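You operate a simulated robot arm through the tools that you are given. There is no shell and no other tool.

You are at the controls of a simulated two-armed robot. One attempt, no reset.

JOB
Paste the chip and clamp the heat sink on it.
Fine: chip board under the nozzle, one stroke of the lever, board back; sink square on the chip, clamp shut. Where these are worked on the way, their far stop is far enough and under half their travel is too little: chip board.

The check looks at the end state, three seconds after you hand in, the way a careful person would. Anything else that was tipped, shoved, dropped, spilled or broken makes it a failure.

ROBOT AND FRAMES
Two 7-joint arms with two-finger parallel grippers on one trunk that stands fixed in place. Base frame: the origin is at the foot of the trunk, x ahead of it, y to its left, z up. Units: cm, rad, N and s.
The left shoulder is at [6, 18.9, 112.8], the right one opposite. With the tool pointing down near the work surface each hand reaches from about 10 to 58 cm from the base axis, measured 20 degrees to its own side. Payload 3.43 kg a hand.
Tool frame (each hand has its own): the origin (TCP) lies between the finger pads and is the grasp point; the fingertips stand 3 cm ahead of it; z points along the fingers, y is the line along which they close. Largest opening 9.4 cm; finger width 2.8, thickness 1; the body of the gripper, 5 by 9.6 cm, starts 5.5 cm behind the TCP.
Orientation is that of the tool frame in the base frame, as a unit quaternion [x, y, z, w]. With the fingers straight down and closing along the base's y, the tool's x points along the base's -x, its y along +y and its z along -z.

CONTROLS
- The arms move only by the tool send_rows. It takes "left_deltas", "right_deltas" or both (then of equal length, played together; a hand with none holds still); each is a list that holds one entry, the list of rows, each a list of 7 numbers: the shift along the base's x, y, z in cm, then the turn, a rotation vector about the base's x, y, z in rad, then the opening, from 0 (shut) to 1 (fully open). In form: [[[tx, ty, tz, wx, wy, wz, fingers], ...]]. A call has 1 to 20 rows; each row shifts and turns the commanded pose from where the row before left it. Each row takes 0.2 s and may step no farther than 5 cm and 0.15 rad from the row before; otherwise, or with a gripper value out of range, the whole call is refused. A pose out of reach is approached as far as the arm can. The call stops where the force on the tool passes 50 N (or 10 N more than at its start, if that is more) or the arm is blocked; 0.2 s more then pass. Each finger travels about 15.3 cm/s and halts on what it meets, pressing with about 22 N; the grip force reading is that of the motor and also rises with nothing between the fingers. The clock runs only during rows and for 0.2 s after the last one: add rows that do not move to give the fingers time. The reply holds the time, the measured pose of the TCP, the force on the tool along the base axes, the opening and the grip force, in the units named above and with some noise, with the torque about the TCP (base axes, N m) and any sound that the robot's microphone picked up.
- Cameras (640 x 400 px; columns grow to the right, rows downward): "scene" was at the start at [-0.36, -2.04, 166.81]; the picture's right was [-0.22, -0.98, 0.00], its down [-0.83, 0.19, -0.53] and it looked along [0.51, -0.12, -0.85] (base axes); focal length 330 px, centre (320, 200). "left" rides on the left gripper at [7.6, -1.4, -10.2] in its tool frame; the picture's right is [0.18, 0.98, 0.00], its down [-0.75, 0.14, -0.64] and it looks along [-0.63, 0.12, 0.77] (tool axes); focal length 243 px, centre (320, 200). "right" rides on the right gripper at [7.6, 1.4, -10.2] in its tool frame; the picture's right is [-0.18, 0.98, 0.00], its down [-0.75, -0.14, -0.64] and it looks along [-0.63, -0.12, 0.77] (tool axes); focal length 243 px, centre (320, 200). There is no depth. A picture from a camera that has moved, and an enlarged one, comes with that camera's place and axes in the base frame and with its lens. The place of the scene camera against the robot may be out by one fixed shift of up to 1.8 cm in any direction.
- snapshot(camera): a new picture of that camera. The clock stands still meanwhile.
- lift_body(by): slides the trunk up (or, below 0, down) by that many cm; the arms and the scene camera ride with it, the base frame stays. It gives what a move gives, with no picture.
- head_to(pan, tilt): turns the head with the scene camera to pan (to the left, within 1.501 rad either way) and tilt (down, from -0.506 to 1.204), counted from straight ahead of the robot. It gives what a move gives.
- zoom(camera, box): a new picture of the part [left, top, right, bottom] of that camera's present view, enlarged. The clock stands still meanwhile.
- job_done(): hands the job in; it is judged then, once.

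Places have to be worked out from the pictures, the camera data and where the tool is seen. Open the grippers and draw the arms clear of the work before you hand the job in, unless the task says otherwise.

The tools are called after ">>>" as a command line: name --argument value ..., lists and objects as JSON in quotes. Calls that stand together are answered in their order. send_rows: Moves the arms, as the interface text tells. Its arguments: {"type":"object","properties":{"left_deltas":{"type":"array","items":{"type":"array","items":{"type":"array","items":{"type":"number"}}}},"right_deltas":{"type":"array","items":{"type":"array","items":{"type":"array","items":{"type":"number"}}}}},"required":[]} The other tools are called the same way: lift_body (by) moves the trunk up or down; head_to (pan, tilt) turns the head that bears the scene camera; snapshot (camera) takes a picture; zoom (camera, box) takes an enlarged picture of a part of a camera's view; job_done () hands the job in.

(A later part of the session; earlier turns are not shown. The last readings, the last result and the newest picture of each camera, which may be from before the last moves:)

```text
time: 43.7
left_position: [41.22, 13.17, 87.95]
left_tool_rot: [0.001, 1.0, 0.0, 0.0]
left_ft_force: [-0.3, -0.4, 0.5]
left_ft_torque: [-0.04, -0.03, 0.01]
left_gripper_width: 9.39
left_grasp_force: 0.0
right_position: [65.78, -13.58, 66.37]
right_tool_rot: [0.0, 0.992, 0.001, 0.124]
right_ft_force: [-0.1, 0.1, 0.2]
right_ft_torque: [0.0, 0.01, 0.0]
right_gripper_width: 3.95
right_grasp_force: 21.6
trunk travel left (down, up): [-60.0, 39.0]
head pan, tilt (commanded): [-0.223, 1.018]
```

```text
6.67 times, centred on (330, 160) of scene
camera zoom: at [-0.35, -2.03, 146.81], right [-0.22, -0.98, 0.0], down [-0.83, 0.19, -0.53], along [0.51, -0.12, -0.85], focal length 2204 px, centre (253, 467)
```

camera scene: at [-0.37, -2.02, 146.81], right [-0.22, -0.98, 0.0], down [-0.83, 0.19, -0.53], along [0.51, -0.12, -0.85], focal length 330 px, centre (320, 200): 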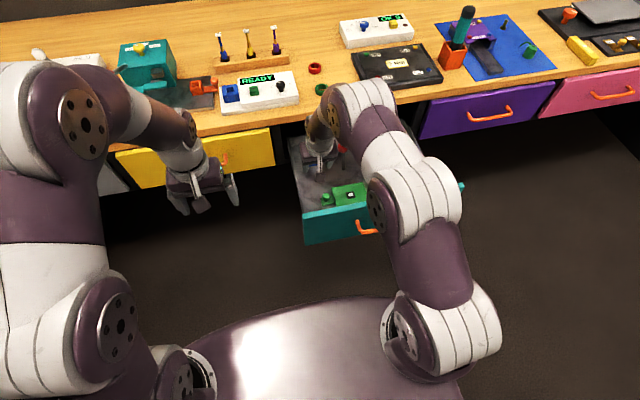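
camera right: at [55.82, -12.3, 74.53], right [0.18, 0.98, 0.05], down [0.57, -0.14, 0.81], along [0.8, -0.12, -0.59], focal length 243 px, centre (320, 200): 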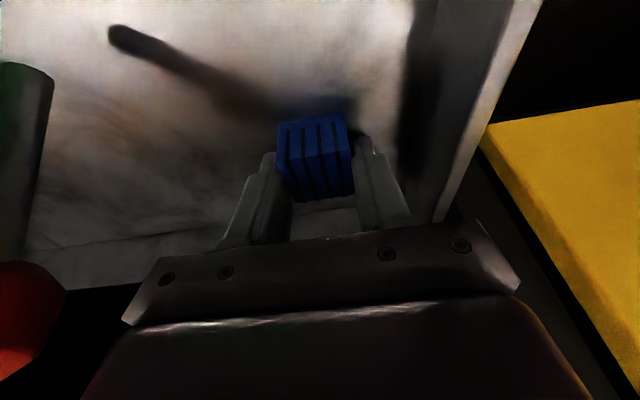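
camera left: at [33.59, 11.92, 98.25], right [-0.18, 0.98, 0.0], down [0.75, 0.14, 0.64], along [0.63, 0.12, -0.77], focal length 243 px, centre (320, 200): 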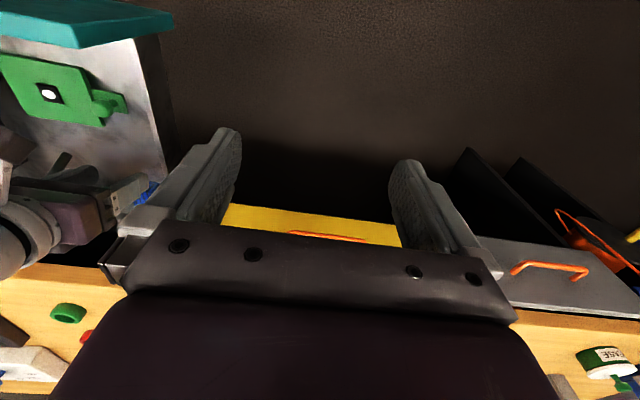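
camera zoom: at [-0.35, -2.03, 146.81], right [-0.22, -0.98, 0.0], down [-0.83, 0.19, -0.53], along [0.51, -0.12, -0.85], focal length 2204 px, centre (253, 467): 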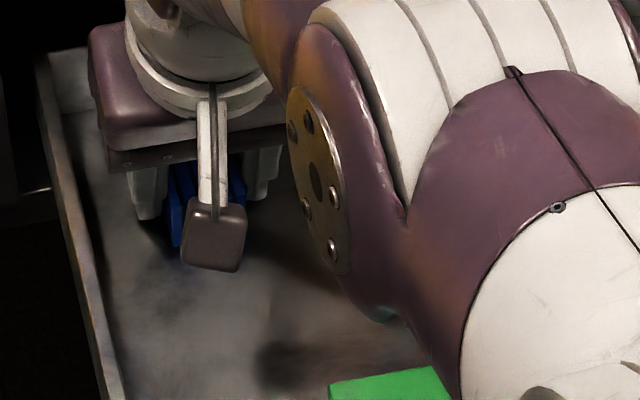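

The sink is aligned to the pads within about 1°. I lift it 1.5 cm first (to avoid the bench edge), pull back in −x, then raise further.

>>> send_rows --right_deltas '[[[0, 0, 0.5, 0, 0, 0, 0], [0, 0, 1.0, 0, 0, 0, 0], [-1.5, 0, 0.5, 0, 0, 0, 0], [-2, 0, 0.5, 0, 0, 0, 0], [-2, 0, 1, 0, 0, 0, 0], [-2, 0, 2, 0, 0, 0, 0], [-2, 0, 2, 0, 0, 0, 0], [-2, 0, 2, 0, 0, 0, 0], [0, 0, 0, 0, 0, 0, 0]]]'

>>> snapshot --camera "right"

>>> zoom --camera "scene" --box '[280, 110, 400, 210]'

>>> zoom --camera "left" --box '[0, 30, 180, 230]'

```text
time: 45.7
left_position: [41.34, 13.09, 88.08]
left_tool_rot: [0.0, 1.0, 0.0, 0.0]
left_ft_force: [-0.1, -0.8, 0.4]
left_ft_torque: [-0.01, -0.02, 0.01]
left_gripper_width: 9.4
left_grasp_force: 0.2
right_position: [54.36, -13.5, 76.0]
right_tool_rot: [0.0, 0.992, 0.0, 0.124]
right_ft_force: [0.1, 0.8, -0.7]
right_ft_torque: [0.0, -0.04, -0.01]
right_gripper_width: 3.95
right_grasp_force: 22.4
trunk travel left (down, up): [-60.0, 39.0]
head pan, tilt (commanded): [-0.223, 1.018]
```

```text
taken
camera right: at [44.31, -12.11, 84.08], right [0.18, 0.98, 0.05], down [0.57, -0.14, 0.81], along [0.8, -0.12, -0.59], focal length 243 px, centre (320, 200)
```

right: 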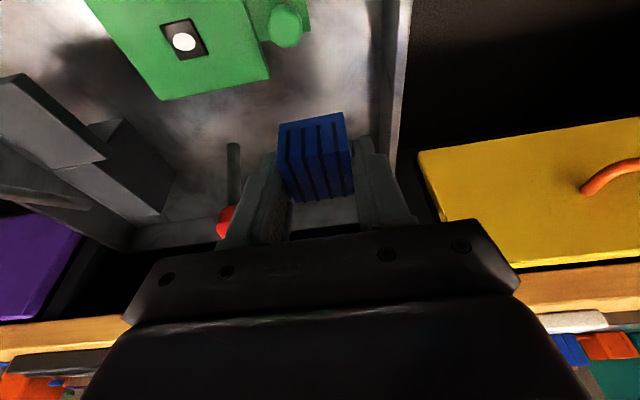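

```text
4.00 times, centred on (340, 160) of scene
camera zoom: at [-0.27, -2.03, 146.8], right [-0.22, -0.98, 0.0], down [-0.83, 0.19, -0.52], along [0.51, -0.12, -0.85], focal length 1322 px, centre (240, 360)
```

zoom: 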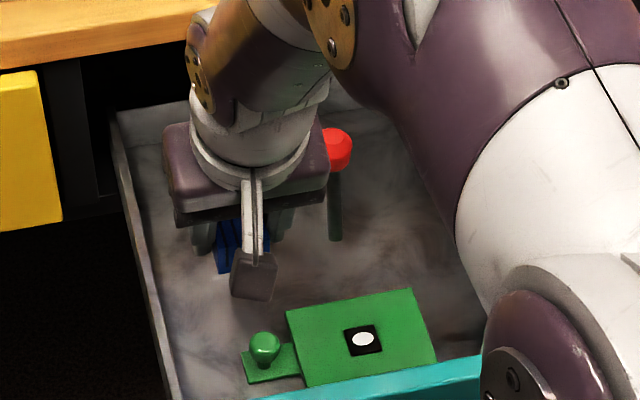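

```text
2.00 times, centred on (90, 130) of left
camera zoom: at [33.65, 11.91, 98.22], right [-0.18, 0.98, 0.0], down [0.75, 0.14, 0.64], along [0.63, 0.12, -0.77], focal length 485 px, centre (780, 340)
```

zoom: 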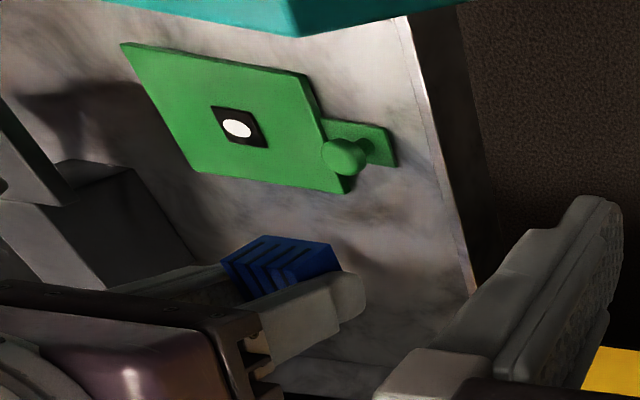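

The sink is lifted and held. I zoom from both hand cameras to measure exactly where the sink sits relative to the TCP.

>>> zoom --camera "right" --box '[260, 95, 380, 215]'

>>> zoom --camera "left" --box '[50, 135, 120, 195]'

>>> zoom --camera "scene" --box '[325, 150, 375, 190]'

```text
3.33 times, centred on (320, 155) of right
camera zoom: at [44.31, -12.11, 84.08], right [0.18, 0.98, 0.05], down [0.57, -0.14, 0.81], along [0.8, -0.12, -0.59], focal length 809 px, centre (320, 350)
```

zoom: 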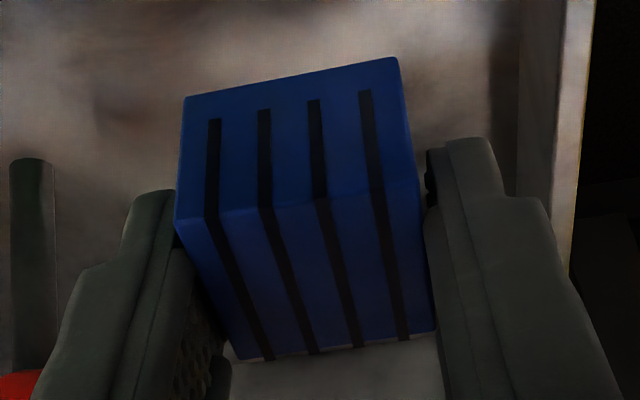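

```text
6.67 times, centred on (85, 165) of left
camera zoom: at [33.65, 11.91, 98.22], right [-0.18, 0.98, 0.0], down [0.75, 0.14, 0.64], along [0.63, 0.12, -0.77], focal length 1618 px, centre (1887, 433)
```

zoom: 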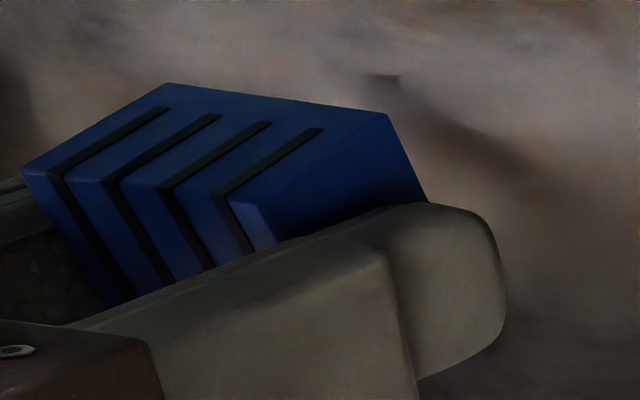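

```text
10.00 times, centred on (350, 170) of scene
camera zoom: at [-0.27, -2.03, 146.8], right [-0.22, -0.98, 0.0], down [-0.83, 0.19, -0.52], along [0.51, -0.12, -0.85], focal length 3306 px, centre (20, 500)
```

zoom: 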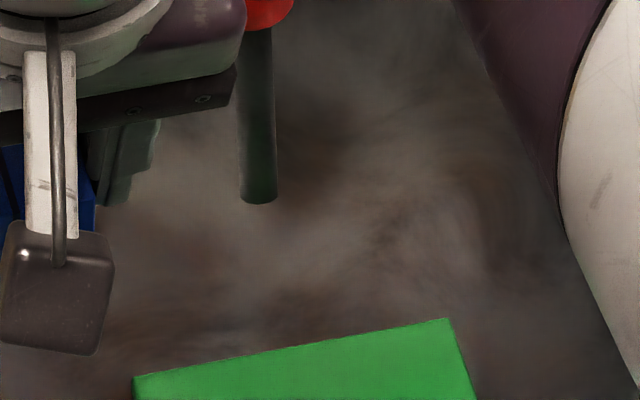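

Measured: sink bottom is 3.85 cm below the TCP height, its centre within 0.1 cm of the TCP in x and y, and it hangs level. I move over the chip (≈[49.7,-22]) at this height.

>>> send_rows --right_deltas '[[[-1.5, -2.8, 0, 0, 0, 0, 0], [-1.6, -2.8, 0, 0, 0, 0, 0], [-1.6, -2.85, 0, 0, 0, 0, 0], [0, 0, 0, 0, 0, 0, 0]]]'

>>> snapshot --camera "right"

>>> zoom --camera "left" --box '[0, 30, 150, 150]'

>>> zoom --camera "scene" --box '[290, 120, 410, 220]'

```text
time: 46.7
left_position: [41.22, 13.15, 87.88]
left_tool_rot: [0.0, 1.0, 0.0, 0.0]
left_ft_force: [0.3, 0.3, 0.4]
left_ft_torque: [-0.03, 0.03, 0.02]
left_gripper_width: 9.4
left_grasp_force: 0.1
right_position: [49.44, -21.92, 76.03]
right_tool_rot: [0.0, 0.992, 0.001, 0.124]
right_ft_force: [-1.0, -0.7, -0.8]
right_ft_torque: [-0.03, -0.01, 0.03]
right_gripper_width: 3.93
right_grasp_force: 21.6
trunk travel left (down, up): [-60.0, 39.0]
head pan, tilt (commanded): [-0.223, 1.018]
```

```text
taken
camera right: at [39.55, -20.61, 84.16], right [0.18, 0.98, 0.05], down [0.57, -0.14, 0.81], along [0.8, -0.12, -0.59], focal length 243 px, centre (320, 200)
```

right: 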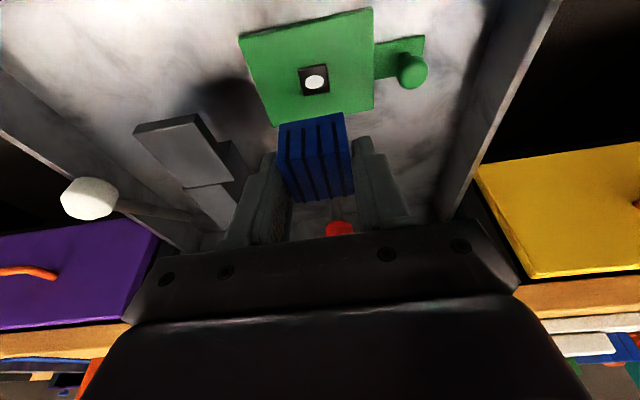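

```text
3.33 times, centred on (75, 90) of left
camera zoom: at [33.62, 11.95, 98.22], right [-0.18, 0.98, 0.0], down [0.75, 0.14, 0.64], along [0.63, 0.12, -0.77], focal length 809 px, centre (1137, 567)
```

zoom: 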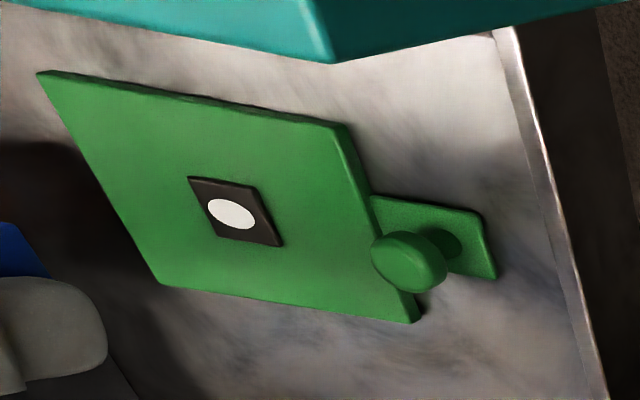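

```text
4.00 times, centred on (350, 170) of scene
camera zoom: at [-0.31, -1.97, 146.81], right [-0.22, -0.98, 0.0], down [-0.83, 0.19, -0.53], along [0.51, -0.12, -0.85], focal length 1322 px, centre (200, 320)
```

zoom: 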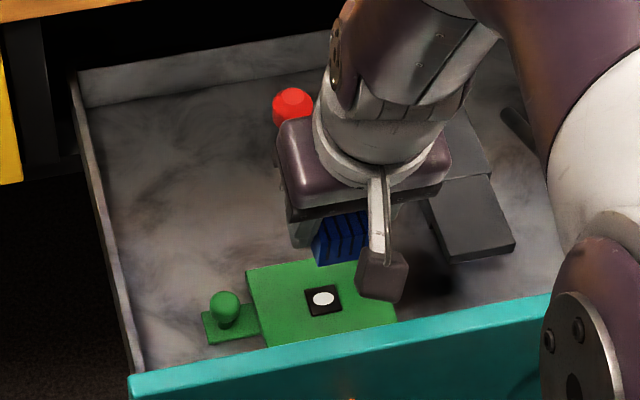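

The chip is visible right in front of and below the sink. I zoom to get the chip centre in the same camera frame as the sink.

>>> zoom --camera "right" --box '[260, 50, 380, 140]'

>>> zoom --camera "left" --box '[30, 70, 90, 110]'

```text
4.44 times, centred on (320, 95) of right
camera zoom: at [39.55, -20.61, 84.16], right [0.18, 0.98, 0.05], down [0.57, -0.14, 0.81], along [0.8, -0.12, -0.59], focal length 1078 px, centre (320, 667)
```

zoom: 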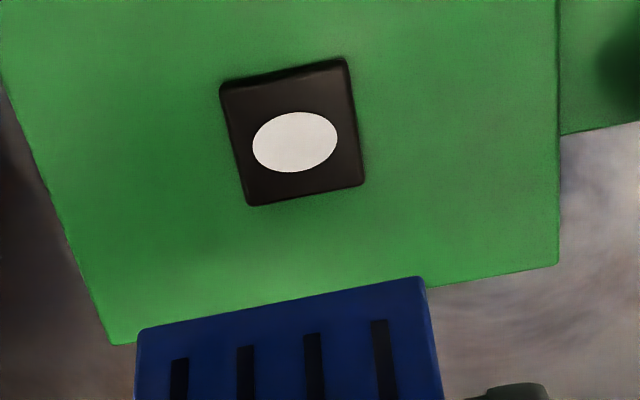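

```text
10.00 times, centred on (60, 90) of left
camera zoom: at [33.62, 11.95, 98.22], right [-0.18, 0.98, 0.0], down [0.75, 0.14, 0.64], along [0.63, 0.12, -0.77], focal length 2426 px, centre (2920, 1300)
```

zoom: 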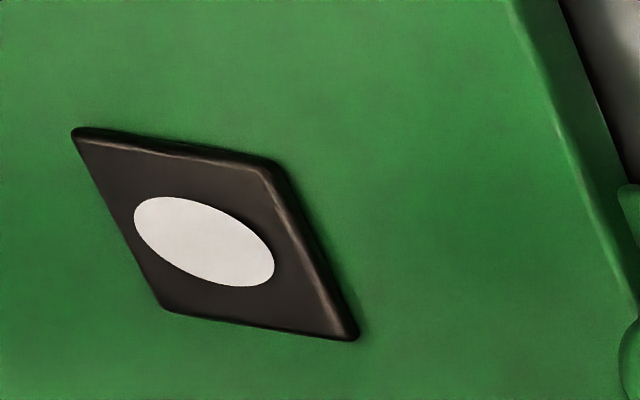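

Paste centre comes out at ≈[50.15,-22.13,64]; the sink centre is at ≈[49.67,-22.13]. I shift +0.45 cm in x and descend to 3 cm above the chip for a closer check.

>>> send_rows --right_deltas '[[[0.45, 0, -1.5, 0, 0, 0, 0], [0, 0, -1.5, 0, 0, 0, 0], [0, 0, -1.5, 0, 0, 0, 0], [0, 0, 0, 0, 0, 0, 0], [0, 0, 0, 0, 0, 0, 0]]]'

>>> zoom --camera "right" --box '[230, 20, 410, 170]'

>>> zoom --camera "left" --box '[0, 50, 110, 140]'

>>> zoom --camera "scene" --box '[320, 150, 400, 220]'

```text
time: 47.9
left_position: [41.29, 13.17, 87.99]
left_tool_rot: [0.001, 1.0, 0.001, 0.0]
left_ft_force: [0.1, -0.4, 0.2]
left_ft_torque: [-0.02, 0.01, -0.03]
left_gripper_width: 9.41
left_grasp_force: 0.1
right_position: [49.99, -22.05, 71.56]
right_tool_rot: [0.0, 0.992, 0.002, 0.124]
right_ft_force: [-0.3, 0.7, -1.6]
right_ft_torque: [-0.01, 0.0, 0.04]
right_gripper_width: 3.94
right_grasp_force: 21.9
trunk travel left (down, up): [-60.0, 39.0]
head pan, tilt (commanded): [-0.223, 1.018]
```

```text
2.67 times, centred on (320, 95) of right
camera zoom: at [39.94, -20.7, 79.6], right [0.18, 0.98, 0.05], down [0.57, -0.14, 0.81], along [0.8, -0.12, -0.59], focal length 647 px, centre (320, 480)
```

zoom: 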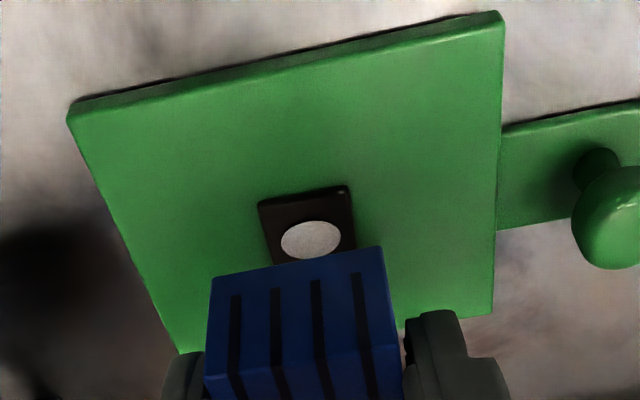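

```text
4.44 times, centred on (55, 95) of left
camera zoom: at [33.61, 11.91, 98.24], right [-0.18, 0.98, 0.0], down [0.75, 0.14, 0.64], along [0.63, 0.12, -0.77], focal length 1078 px, centre (1498, 667)
```

zoom: 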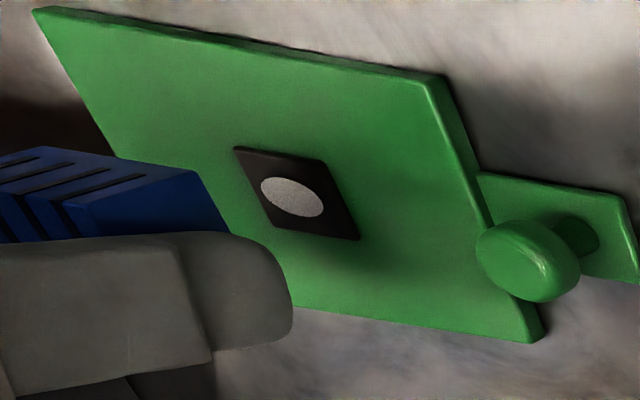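

```text
5.71 times, centred on (360, 185) of scene
camera zoom: at [-0.34, -2.04, 146.81], right [-0.22, -0.98, 0.0], down [-0.83, 0.19, -0.53], along [0.51, -0.12, -0.85], focal length 1889 px, centre (91, 286)
```

zoom: 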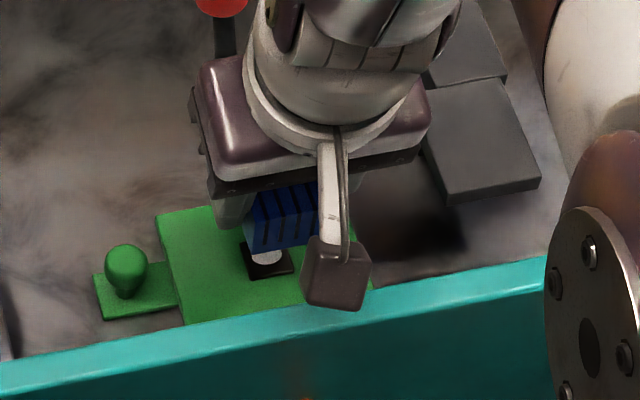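

In the same frame the sink centre is [50.2,-22.2] and the paste centre [50.24,-22.15], so they are aligned within a millimetre. I descend 3 cm, then feel for contact.

>>> send_rows --right_deltas '[[[0, 0.03, -1.2, 0, 0, 0, 0], [0, 0, -1.0, 0, 0, 0, 0], [0, 0, -0.6, 0, 0, 0, 0], [0, 0, -0.3, 0, 0, 0, 0], [0, 0, 0, 0, 0, 0, 0]]]'

>>> zoom --camera "right" --box '[230, 20, 410, 170]'

>>> zoom --camera "left" --box '[0, 50, 110, 140]'

```text
time: 48.6
left_position: [41.09, 13.34, 88.11]
left_tool_rot: [0.0, 1.0, 0.0, 0.001]
left_ft_force: [0.4, -0.9, 0.0]
left_ft_torque: [-0.01, 0.04, -0.04]
left_gripper_width: 9.4
left_grasp_force: 0.1
right_position: [50.62, -22.15, 69.9]
right_tool_rot: [-0.001, 0.991, 0.001, 0.132]
right_ft_force: [-1.7, -0.5, 35.9]
right_ft_torque: [0.21, 3.98, -0.05]
right_gripper_width: 3.94
right_grasp_force: 22.2
trunk travel left (down, up): [-60.0, 39.0]
head pan, tilt (commanded): [-0.223, 1.018]
stopped in row 3 (right hand): the force on the tool passed its limit at 63 N (the readings are from after the stop); the commanded pose is now the measured one
```

```text
2.67 times, centred on (320, 95) of right
camera zoom: at [40.45, -20.67, 77.73], right [0.18, 0.98, 0.05], down [0.56, -0.14, 0.82], along [0.81, -0.12, -0.57], focal length 647 px, centre (320, 480)
```

zoom: 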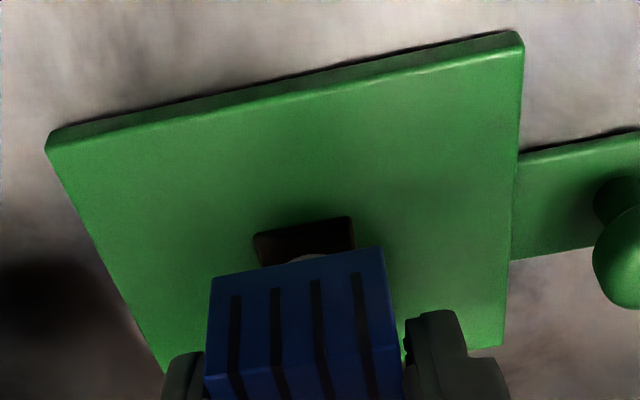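

```text
4.44 times, centred on (55, 95) of left
camera zoom: at [33.45, 12.01, 98.31], right [-0.18, 0.98, 0.0], down [0.75, 0.14, 0.64], along [0.63, 0.12, -0.77], focal length 1078 px, centre (1498, 667)
```

zoom: 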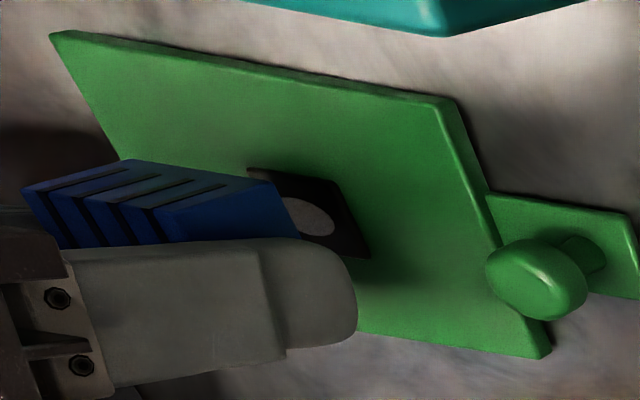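

The stop came early: 36 N with a 4 N·m torque places the contact about 11 cm behind the TCP – the tilted hand's camera box touched the drawer's front panel. I lift straight up 3 cm right away and check that nothing moved.

>>> send_rows --right_deltas '[[[0, 0, 0.8, 0, 0, 0, 0], [0, 0, 1.2, 0, 0, 0, 0], [0, 0, 1.0, 0, 0, 0, 0], [0, 0, 0, 0, 0, 0, 0], [0, 0, 0, 0, 0, 0, 0]]]'

>>> snapshot --camera "right"

>>> zoom --camera "left" --box '[0, 50, 110, 140]'

>>> snapshot --camera "scene"

>>> zoom --camera "scene" --box '[280, 110, 460, 250]'

```text
time: 49.8
left_position: [41.1, 13.18, 87.96]
left_tool_rot: [0.0, 1.0, 0.0, 0.0]
left_ft_force: [0.1, 0.1, 0.4]
left_ft_torque: [0.03, 0.0, -0.01]
left_gripper_width: 9.42
left_grasp_force: 0.1
right_position: [50.27, -22.08, 72.34]
right_tool_rot: [-0.002, 0.992, 0.001, 0.129]
right_ft_force: [0.0, 0.3, -2.1]
right_ft_torque: [0.01, -0.01, -0.01]
right_gripper_width: 3.95
right_grasp_force: 21.8
trunk travel left (down, up): [-60.0, 39.0]
head pan, tilt (commanded): [-0.223, 1.018]
```

```text
taken
camera right: at [40.29, -20.75, 80.35], right [0.18, 0.98, 0.05], down [0.57, -0.14, 0.81], along [0.81, -0.12, -0.58], focal length 243 px, centre (320, 200)
```

right: 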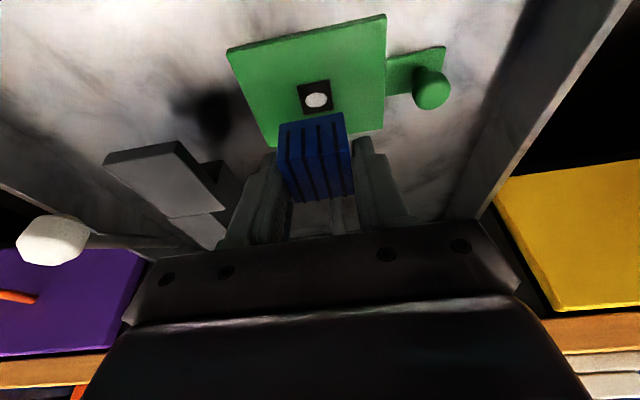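

```text
4.44 times, centred on (55, 95) of left
camera zoom: at [33.6, 11.91, 98.24], right [-0.18, 0.98, 0.0], down [0.75, 0.14, 0.64], along [0.63, 0.12, -0.77], focal length 1078 px, centre (1498, 667)
```

zoom: 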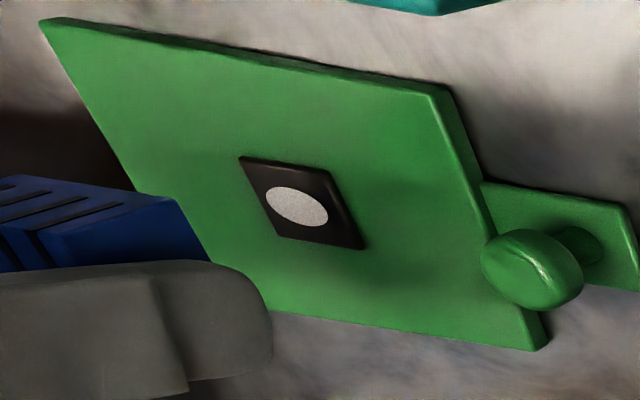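

```text
taken
camera scene: at [-0.35, -2.04, 146.81], right [-0.22, -0.98, 0.0], down [-0.83, 0.19, -0.53], along [0.51, -0.12, -0.85], focal length 330 px, centre (320, 200)
```

scene: 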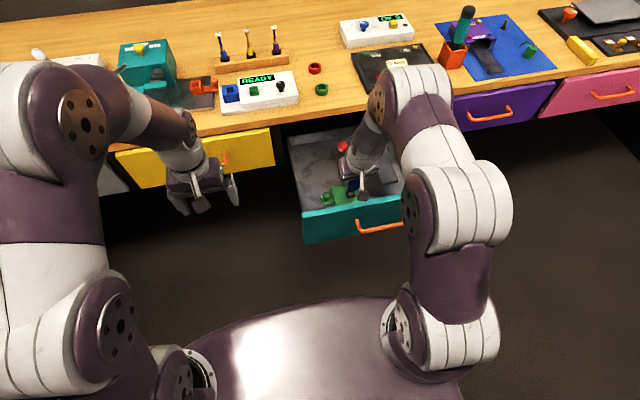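

```text
2.86 times, centred on (370, 180) of scene
camera zoom: at [-0.35, -2.04, 146.81], right [-0.22, -0.98, 0.0], down [-0.83, 0.19, -0.53], along [0.51, -0.12, -0.85], focal length 944 px, centre (177, 257)
```

zoom: 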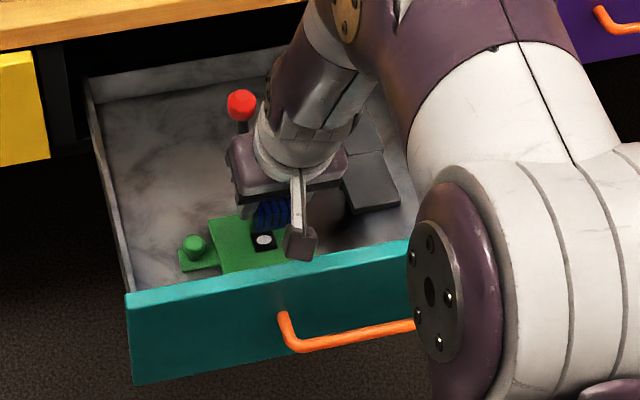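

The board's image shifted by several pixels in the fixed views, so the drawer may have been nudged slightly inward. I repeat the exact zooms I took earlier to measure that shift.

>>> zoom --camera "scene" --box '[285, 110, 445, 230]'

>>> zoom --camera "left" --box '[0, 20, 170, 210]'

>>> zoom --camera "scene" --box '[280, 110, 400, 210]'

```text
3.33 times, centred on (365, 170) of scene
camera zoom: at [-0.35, -2.04, 146.81], right [-0.22, -0.98, 0.0], down [-0.83, 0.19, -0.53], along [0.51, -0.12, -0.85], focal length 1102 px, centre (170, 300)
```

zoom: 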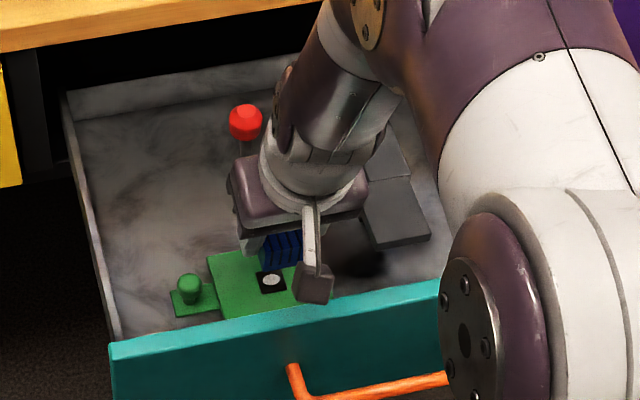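

```text
2.11 times, centred on (85, 115) of left
camera zoom: at [33.6, 11.91, 98.24], right [-0.18, 0.98, 0.0], down [0.75, 0.14, 0.64], along [0.63, 0.12, -0.77], focal length 511 px, centre (815, 379)
```

zoom: 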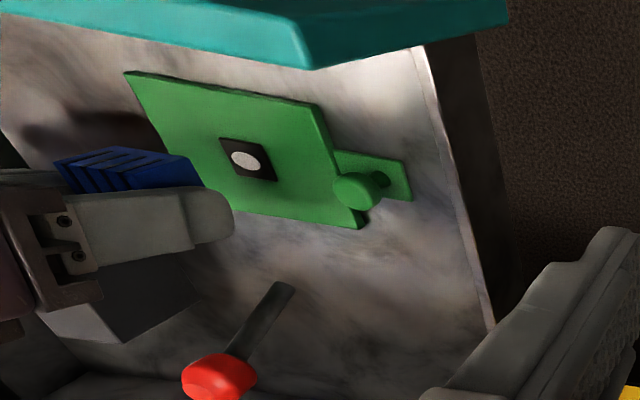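

```text
4.00 times, centred on (340, 160) of scene
camera zoom: at [-0.35, -2.04, 146.81], right [-0.22, -0.98, 0.0], down [-0.83, 0.19, -0.53], along [0.51, -0.12, -0.85], focal length 1322 px, centre (240, 360)
```

zoom: 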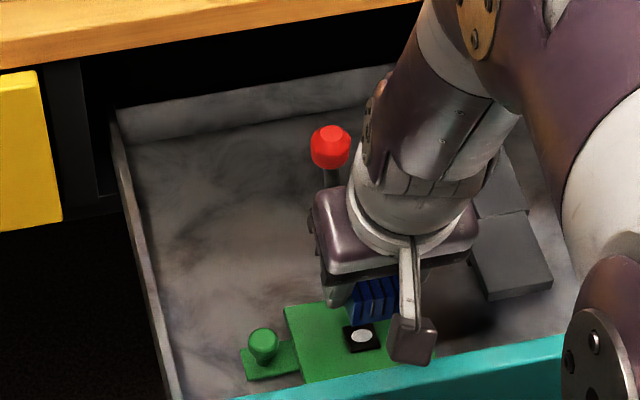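

The scene view suggests the drawer went in by roughly 0.3–0.6 cm. I take the full left view to compare drawer and bench features with the earlier picture from the same pose.

>>> snapshot --camera "left"

>>> zoom --camera "left" --box '[0, 40, 170, 230]'

>>> zoom --camera "left" --box '[0, 30, 180, 230]'

```text
taken
camera left: at [33.6, 11.91, 98.24], right [-0.18, 0.98, 0.0], down [0.75, 0.14, 0.64], along [0.63, 0.12, -0.77], focal length 243 px, centre (320, 200)
```

left: 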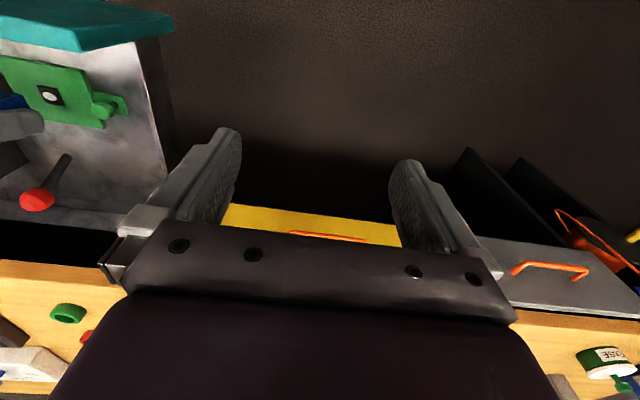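

```text
2.11 times, centred on (85, 135) of left
camera zoom: at [33.6, 11.91, 98.24], right [-0.18, 0.98, 0.0], down [0.75, 0.14, 0.64], along [0.63, 0.12, -0.77], focal length 511 px, centre (815, 337)
```

zoom: 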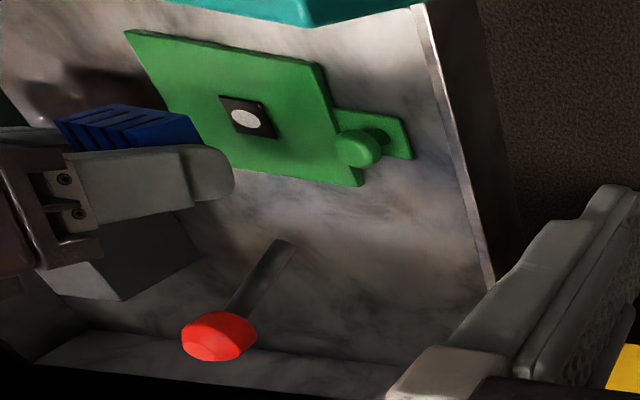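

```text
2.00 times, centred on (90, 130) of left
camera zoom: at [33.6, 11.91, 98.24], right [-0.18, 0.98, 0.0], down [0.75, 0.14, 0.64], along [0.63, 0.12, -0.77], focal length 485 px, centre (780, 340)
```

zoom: 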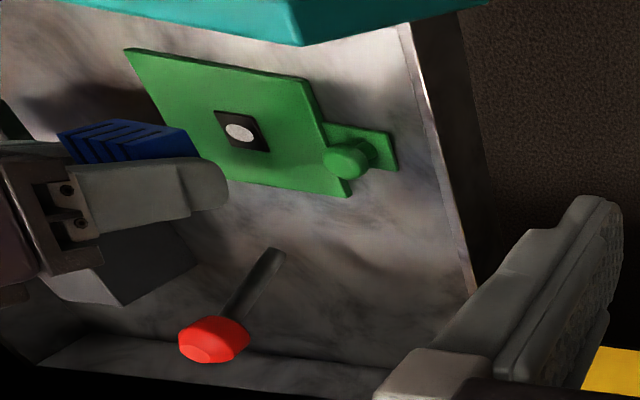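

The left camera is unmoved (bench features identical) but the drawer contents shifted ≈0.5 cm in +x, so the drawer was nudged slightly inward; I'll restore that at the end. Since a tilted hand can't place the sink there, I'll set the sink down on the drawer floor at x≈58 and regrasp it with a vertical tool. First I go up and over.

>>> send_rows --right_deltas '[[[0, 0, 2, 0, 0, 0, 0], [0, 0, 2, 0, 0, 0, 0], [1.0, 2.8, 0, 0, 0, 0, 0], [1.5, 2.8, 0, 0, 0, 0, 0], [1.8, 2.8, 0, 0, 0, 0, 0], [2, 0, 0, 0, 0, 0, 0], [1.9, 0, 0, 0, 0, 0, 0], [0, 0, -2.5, 0, 0, 0, 0], [0, 0, -2.5, 0, 0, 0, 0], [0, 0, -1.5, 0, 0, 0, 0], [0, 0, 0, 0, 0, 0, 0]]]'

>>> snapshot --camera "right"

>>> zoom --camera "left" --box '[0, 40, 170, 230]'

```text
time: 52.2
left_position: [41.12, 13.21, 88.0]
left_tool_rot: [0.002, 1.0, 0.001, 0.001]
left_ft_force: [-0.7, -0.5, -0.5]
left_ft_torque: [-0.01, 0.0, -0.04]
left_gripper_width: 9.43
left_grasp_force: 0.2
right_position: [58.59, -13.57, 69.77]
right_tool_rot: [0.0, 0.992, 0.001, 0.128]
right_ft_force: [0.4, -0.1, -0.5]
right_ft_torque: [0.05, 0.0, 0.02]
right_gripper_width: 3.92
right_grasp_force: 21.9
trunk travel left (down, up): [-60.0, 39.0]
head pan, tilt (commanded): [-0.223, 1.018]
```

```text
taken
camera right: at [48.57, -12.19, 77.81], right [0.18, 0.98, 0.05], down [0.57, -0.14, 0.81], along [0.81, -0.12, -0.58], focal length 243 px, centre (320, 200)
```

right: 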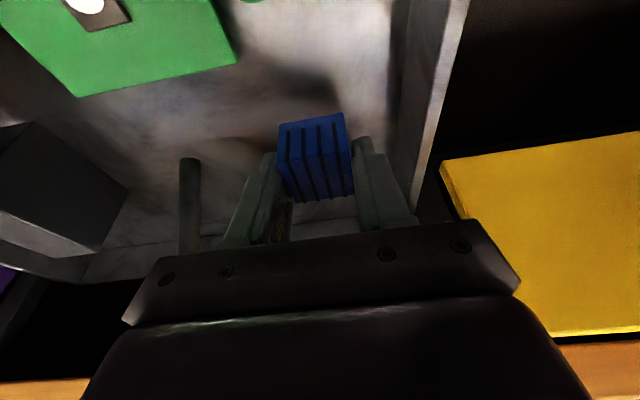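

```text
2.11 times, centred on (85, 135) of left
camera zoom: at [33.59, 11.92, 98.24], right [-0.18, 0.98, 0.0], down [0.75, 0.14, 0.64], along [0.63, 0.12, -0.77], focal length 511 px, centre (815, 337)
```

zoom: 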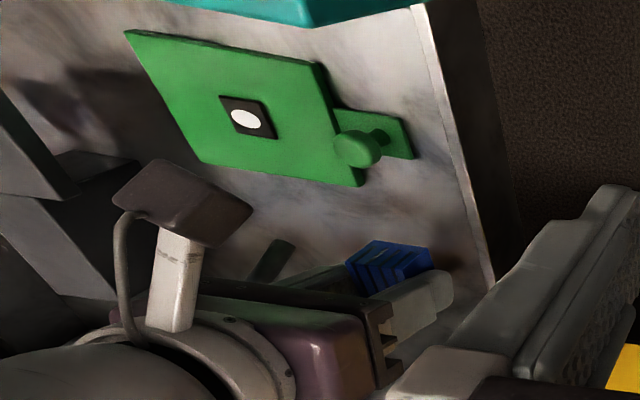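

The sink is held over free floor at x≈58.6. I lower it toward the floor, slowing near the expected contact at TCP z≈66.4.

>>> send_rows --right_deltas '[[[0, 0, -1.2, 0, 0.008, 0, 0], [0, 0, -1.0, 0, 0, 0, 0], [0, 0, -0.6, 0, 0, 0, 0], [0, 0, -0.3, 0, 0, 0, 0], [0, 0, 0, 0, 0, 0, 0]]]'

```text
time: 53.4
left_position: [41.21, 13.16, 88.06]
left_tool_rot: [0.001, 1.0, 0.0, 0.0]
left_ft_force: [-0.4, 0.5, 0.2]
left_ft_torque: [0.01, 0.03, 0.01]
left_gripper_width: 9.39
left_grasp_force: 0.1
right_position: [58.59, -13.65, 66.75]
right_tool_rot: [-0.001, 0.992, 0.001, 0.125]
right_ft_force: [0.1, -0.4, -0.5]
right_ft_torque: [-0.02, 0.0, 0.0]
right_gripper_width: 3.96
right_grasp_force: 21.6
trunk travel left (down, up): [-60.0, 39.0]
head pan, tilt (commanded): [-0.223, 1.018]
```

No contact yet at z=66.75; I go down in 0.12 cm steps.

>>> send_rows --right_deltas '[[[0, 0, -0.12, 0, 0, 0, 0], [0, 0, -0.12, 0, 0, 0, 0], [0, 0, 0, 0, 0, 0, 0]]]'

```text
time: 54.2
left_position: [41.27, 13.13, 88.05]
left_tool_rot: [0.0, 1.0, 0.0, 0.0]
left_ft_force: [0.6, -0.5, 0.7]
left_ft_torque: [-0.02, -0.01, -0.03]
left_gripper_width: 9.4
left_grasp_force: 0.2
right_position: [58.49, -13.67, 66.68]
right_tool_rot: [-0.001, 0.992, 0.001, 0.124]
right_ft_force: [-0.4, 0.0, -0.9]
right_ft_torque: [0.01, 0.01, 0.03]
right_gripper_width: 3.92
right_grasp_force: 21.6
trunk travel left (down, up): [-60.0, 39.0]
head pan, tilt (commanded): [-0.223, 1.018]
```

>>> send_rows --right_deltas '[[[0, 0, -0.12, 0, 0, 0, 0], [0, 0, -0.1, 0, 0, 0, 0], [0, 0, -0.08, 0, 0, 0, 0], [0, 0, 0, 0, 0, 0, 0]]]'

```text
time: 55.2
left_position: [41.24, 13.2, 88.08]
left_tool_rot: [0.001, 1.0, 0.0, 0.0]
left_ft_force: [-0.4, 0.3, 0.4]
left_ft_torque: [0.02, 0.01, -0.02]
left_gripper_width: 9.38
left_grasp_force: 0.1
right_position: [58.7, -13.74, 66.44]
right_tool_rot: [-0.001, 0.992, 0.001, 0.127]
right_ft_force: [1.7, 3.2, 7.5]
right_ft_torque: [0.02, 0.11, -0.08]
right_gripper_width: 3.94
right_grasp_force: 21.7
trunk travel left (down, up): [-60.0, 39.0]
head pan, tilt (commanded): [-0.223, 1.018]
```

Floor contact (7.5 N). I open the fingers to release the sink, then rise 5 cm.

>>> send_rows --right_deltas '[[[0, 0, 0.05, 0, 0, 0, 0.44], [0, 0, 0, 0, 0, 0, 0.52], [0, 0, 0, 0, 0, 0, 0.6], [0, 0, 0, 0, 0, 0, 0.62], [0, 0, 1, 0, 0, 0, 0.62], [0, 0, 2, 0, 0, 0, 0.62], [0, 0, 2, 0, 0, 0, 0.62], [0, 0, 0, 0, 0, 0, 0.62]]]'

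>>> snapshot --camera "right"

```text
time: 57.0
left_position: [41.17, 13.17, 87.95]
left_tool_rot: [0.001, 1.0, 0.0, -0.001]
left_ft_force: [0.2, 0.0, -0.7]
left_ft_torque: [-0.03, 0.01, 0.03]
left_gripper_width: 9.39
left_grasp_force: 0.1
right_position: [58.71, -13.92, 71.35]
right_tool_rot: [-0.001, 0.992, 0.001, 0.124]
right_ft_force: [0.0, -0.1, 1.0]
right_ft_torque: [0.02, -0.02, 0.01]
right_gripper_width: 5.82
right_grasp_force: 0.0
trunk travel left (down, up): [-60.0, 39.0]
head pan, tilt (commanded): [-0.223, 1.018]
```

```text
taken
camera right: at [48.72, -12.45, 79.42], right [0.18, 0.98, 0.05], down [0.57, -0.14, 0.81], along [0.8, -0.12, -0.59], focal length 243 px, centre (320, 200)
```

right: 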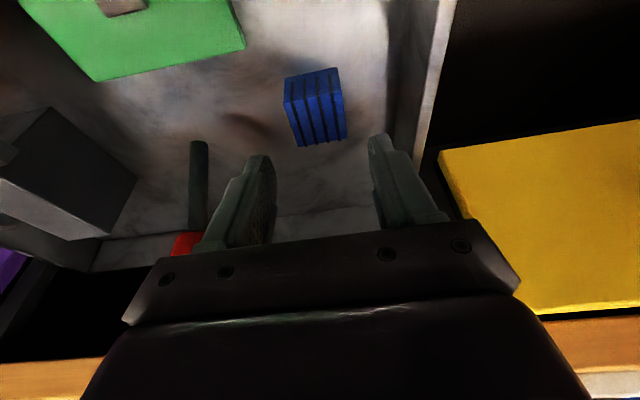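

The sink stands upright on the floor. I turn the tool back to vertical at this height and check the alignment from above.

>>> send_rows --right_deltas '[[[0, 0, 0.5, 0, 0.1, 0, 0.62], [0, 0, 0, 0, 0.1, 0, 0.62], [0, 0, 0, 0, 0.05, 0, 0.62], [0, 0, 0, 0, 0, 0, 0.62]]]'

>>> snapshot --camera "right"

>>> zoom --camera "right" --box '[270, 90, 390, 190]'

>>> zoom --camera "left" --box '[90, 100, 170, 160]'

```text
time: 58.0
left_position: [41.02, 13.16, 87.91]
left_tool_rot: [0.001, 1.0, 0.0, 0.0]
left_ft_force: [-0.1, 0.0, 1.1]
left_ft_torque: [0.01, -0.04, 0.0]
left_gripper_width: 9.4
left_grasp_force: 0.0
right_position: [58.48, -13.73, 71.84]
right_tool_rot: [-0.001, 1.0, 0.002, 0.0]
right_ft_force: [0.1, 0.0, 0.0]
right_ft_torque: [0.0, 0.0, 0.01]
right_gripper_width: 5.86
right_grasp_force: 0.0
trunk travel left (down, up): [-60.0, 39.0]
head pan, tilt (commanded): [-0.223, 1.018]
```

```text
taken
camera right: at [50.92, -12.39, 82.12], right [0.18, 0.98, 0.0], down [0.75, -0.14, 0.64], along [0.63, -0.12, -0.77], focal length 243 px, centre (320, 200)
```

right: 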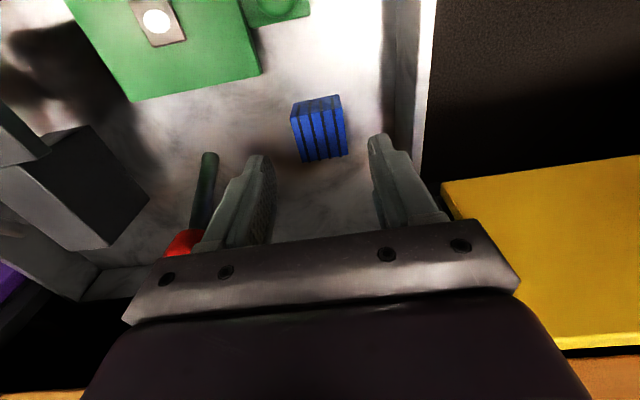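

```text
4.00 times, centred on (330, 140) of right
camera zoom: at [50.92, -12.39, 82.12], right [0.18, 0.98, 0.0], down [0.75, -0.14, 0.64], along [0.63, -0.12, -0.77], focal length 970 px, centre (280, 440)
```

zoom: 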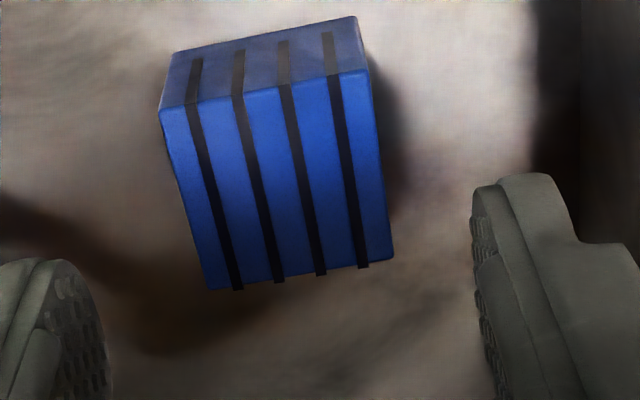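

```text
6.67 times, centred on (130, 130) of left
camera zoom: at [33.59, 11.91, 98.24], right [-0.18, 0.98, 0.0], down [0.75, 0.14, 0.64], along [0.63, 0.12, -0.77], focal length 1618 px, centre (1587, 667)
```

zoom: 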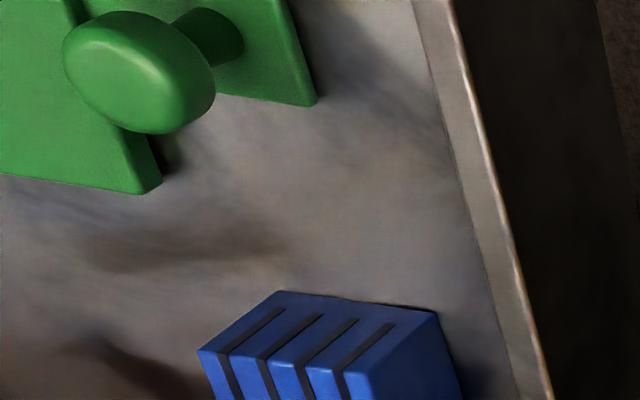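

The sink is centred at [58.6,-13.8], square, directly below the vertical tool. I descend to TCP z≈66.1 and close on it.

>>> send_rows --right_deltas '[[[0.1, 0, -2, 0, 0, 0, 0.62], [0, 0, -2, 0, 0, 0, 0.62], [0, 0, -1.2, 0, 0, 0, 0.62], [0, 0, -0.5, 0, 0, 0, 0.62], [0, 0, 0, 0, 0, 0, 0.62], [0, 0, 0, 0, 0, 0, 0.5], [0, 0, 0, 0, 0, 0, 0.42], [0, 0, 0, 0, 0, 0, 0.36], [0, 0, 0, 0, 0, 0, 0.25], [0, 0, 0, 0, 0, 0, 0.1], [0, 0, 0, 0, 0, 0, 0], [0, 0, 0, 0, 0, 0, 0]]]'

>>> snapshot --camera "right"

```text
time: 60.6
left_position: [41.21, 13.08, 87.93]
left_tool_rot: [0.001, 1.0, 0.0, 0.0]
left_ft_force: [0.4, -0.2, 0.2]
left_ft_torque: [0.01, -0.01, -0.01]
left_gripper_width: 9.39
left_grasp_force: 0.1
right_position: [58.66, -13.7, 66.18]
right_tool_rot: [-0.001, 1.0, 0.0, 0.0]
right_ft_force: [1.2, -2.7, 2.2]
right_ft_torque: [-0.14, -0.02, 0.0]
right_gripper_width: 3.99
right_grasp_force: 21.9
trunk travel left (down, up): [-60.0, 39.0]
head pan, tilt (commanded): [-0.223, 1.018]
```

```text
taken
camera right: at [50.94, -12.37, 76.37], right [0.18, 0.98, 0.0], down [0.75, -0.14, 0.64], along [0.63, -0.12, -0.77], focal length 243 px, centre (320, 200)
```

right: 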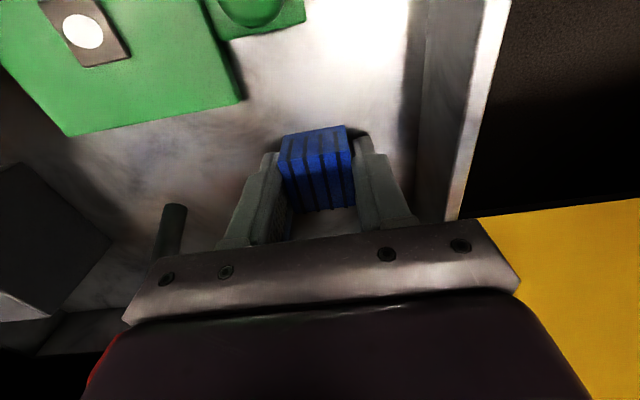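

Gripped again, now with a vertical tool. I lift and carry it back over the chip.

>>> send_rows --right_deltas '[[[0, 0, 0.6, 0, 0, 0, 0], [0, 0, 1.5, 0, 0, 0, 0], [0, 0, 2.5, 0, 0, 0, 0], [-1.5, 0, 2.5, 0, 0, 0, 0], [-2.5, 0, 1.0, 0, 0, 0, 0], [-2.2, -2.5, 0, 0, 0, 0, 0], [-1.5, -2.5, 0, 0, 0, 0, 0], [-0.5, -3.3, 0, 0, 0, 0, 0], [0, 0, 0, 0, 0, 0, 0], [0, 0, 0, 0, 0, 0, 0]]]'

>>> snapshot --camera "right"

>>> zoom --camera "right" --box '[220, 30, 420, 190]'

>>> zoom --camera "left" --box '[0, 50, 110, 140]'

>>> zoom --camera "scene" --box '[290, 120, 410, 220]'

```text
time: 62.8
left_position: [41.28, 13.11, 88.14]
left_tool_rot: [0.001, 1.0, 0.0, 0.0]
left_ft_force: [0.2, 0.0, -0.2]
left_ft_torque: [0.01, -0.01, 0.05]
left_gripper_width: 9.38
left_grasp_force: 0.0
right_position: [50.52, -22.03, 74.37]
right_tool_rot: [-0.001, 1.0, 0.002, 0.0]
right_ft_force: [0.2, -0.2, -0.5]
right_ft_torque: [0.0, 0.0, 0.01]
right_gripper_width: 3.96
right_grasp_force: 22.6
trunk travel left (down, up): [-60.0, 39.0]
head pan, tilt (commanded): [-0.223, 1.018]
```

```text
taken
camera right: at [42.85, -20.75, 84.61], right [0.18, 0.98, 0.0], down [0.75, -0.14, 0.64], along [0.63, -0.12, -0.77], focal length 243 px, centre (320, 200)
```

right: 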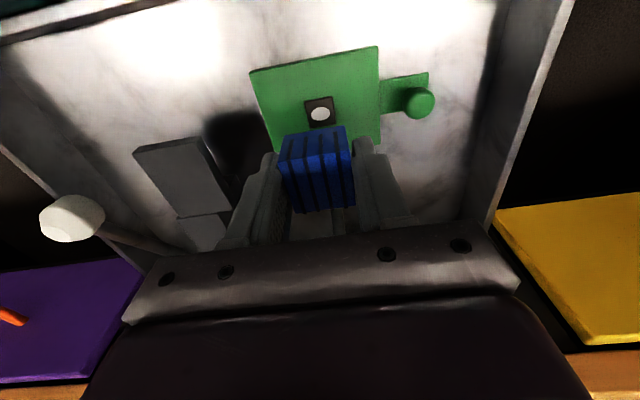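

```text
2.50 times, centred on (320, 110) of right
camera zoom: at [42.85, -20.75, 84.61], right [0.18, 0.98, 0.0], down [0.75, -0.14, 0.64], along [0.63, -0.12, -0.77], focal length 606 px, centre (320, 425)
```

zoom: 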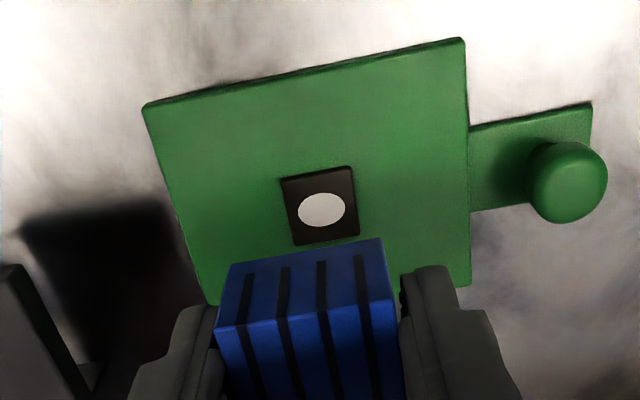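

```text
4.44 times, centred on (55, 95) of left
camera zoom: at [33.6, 11.88, 98.24], right [-0.18, 0.98, 0.0], down [0.75, 0.14, 0.64], along [0.63, 0.12, -0.77], focal length 1078 px, centre (1498, 667)
```

zoom: 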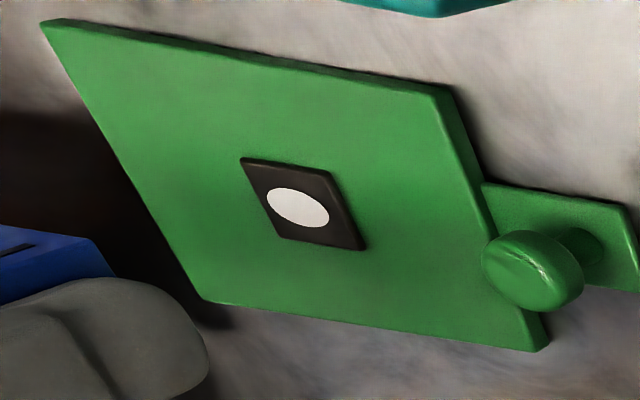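

```text
4.00 times, centred on (350, 170) of scene
camera zoom: at [-0.35, -2.08, 146.81], right [-0.22, -0.98, 0.0], down [-0.83, 0.19, -0.53], along [0.51, -0.12, -0.85], focal length 1322 px, centre (200, 320)
```

zoom: 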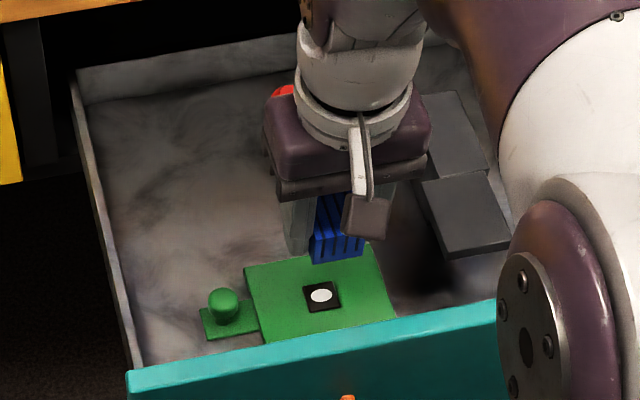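

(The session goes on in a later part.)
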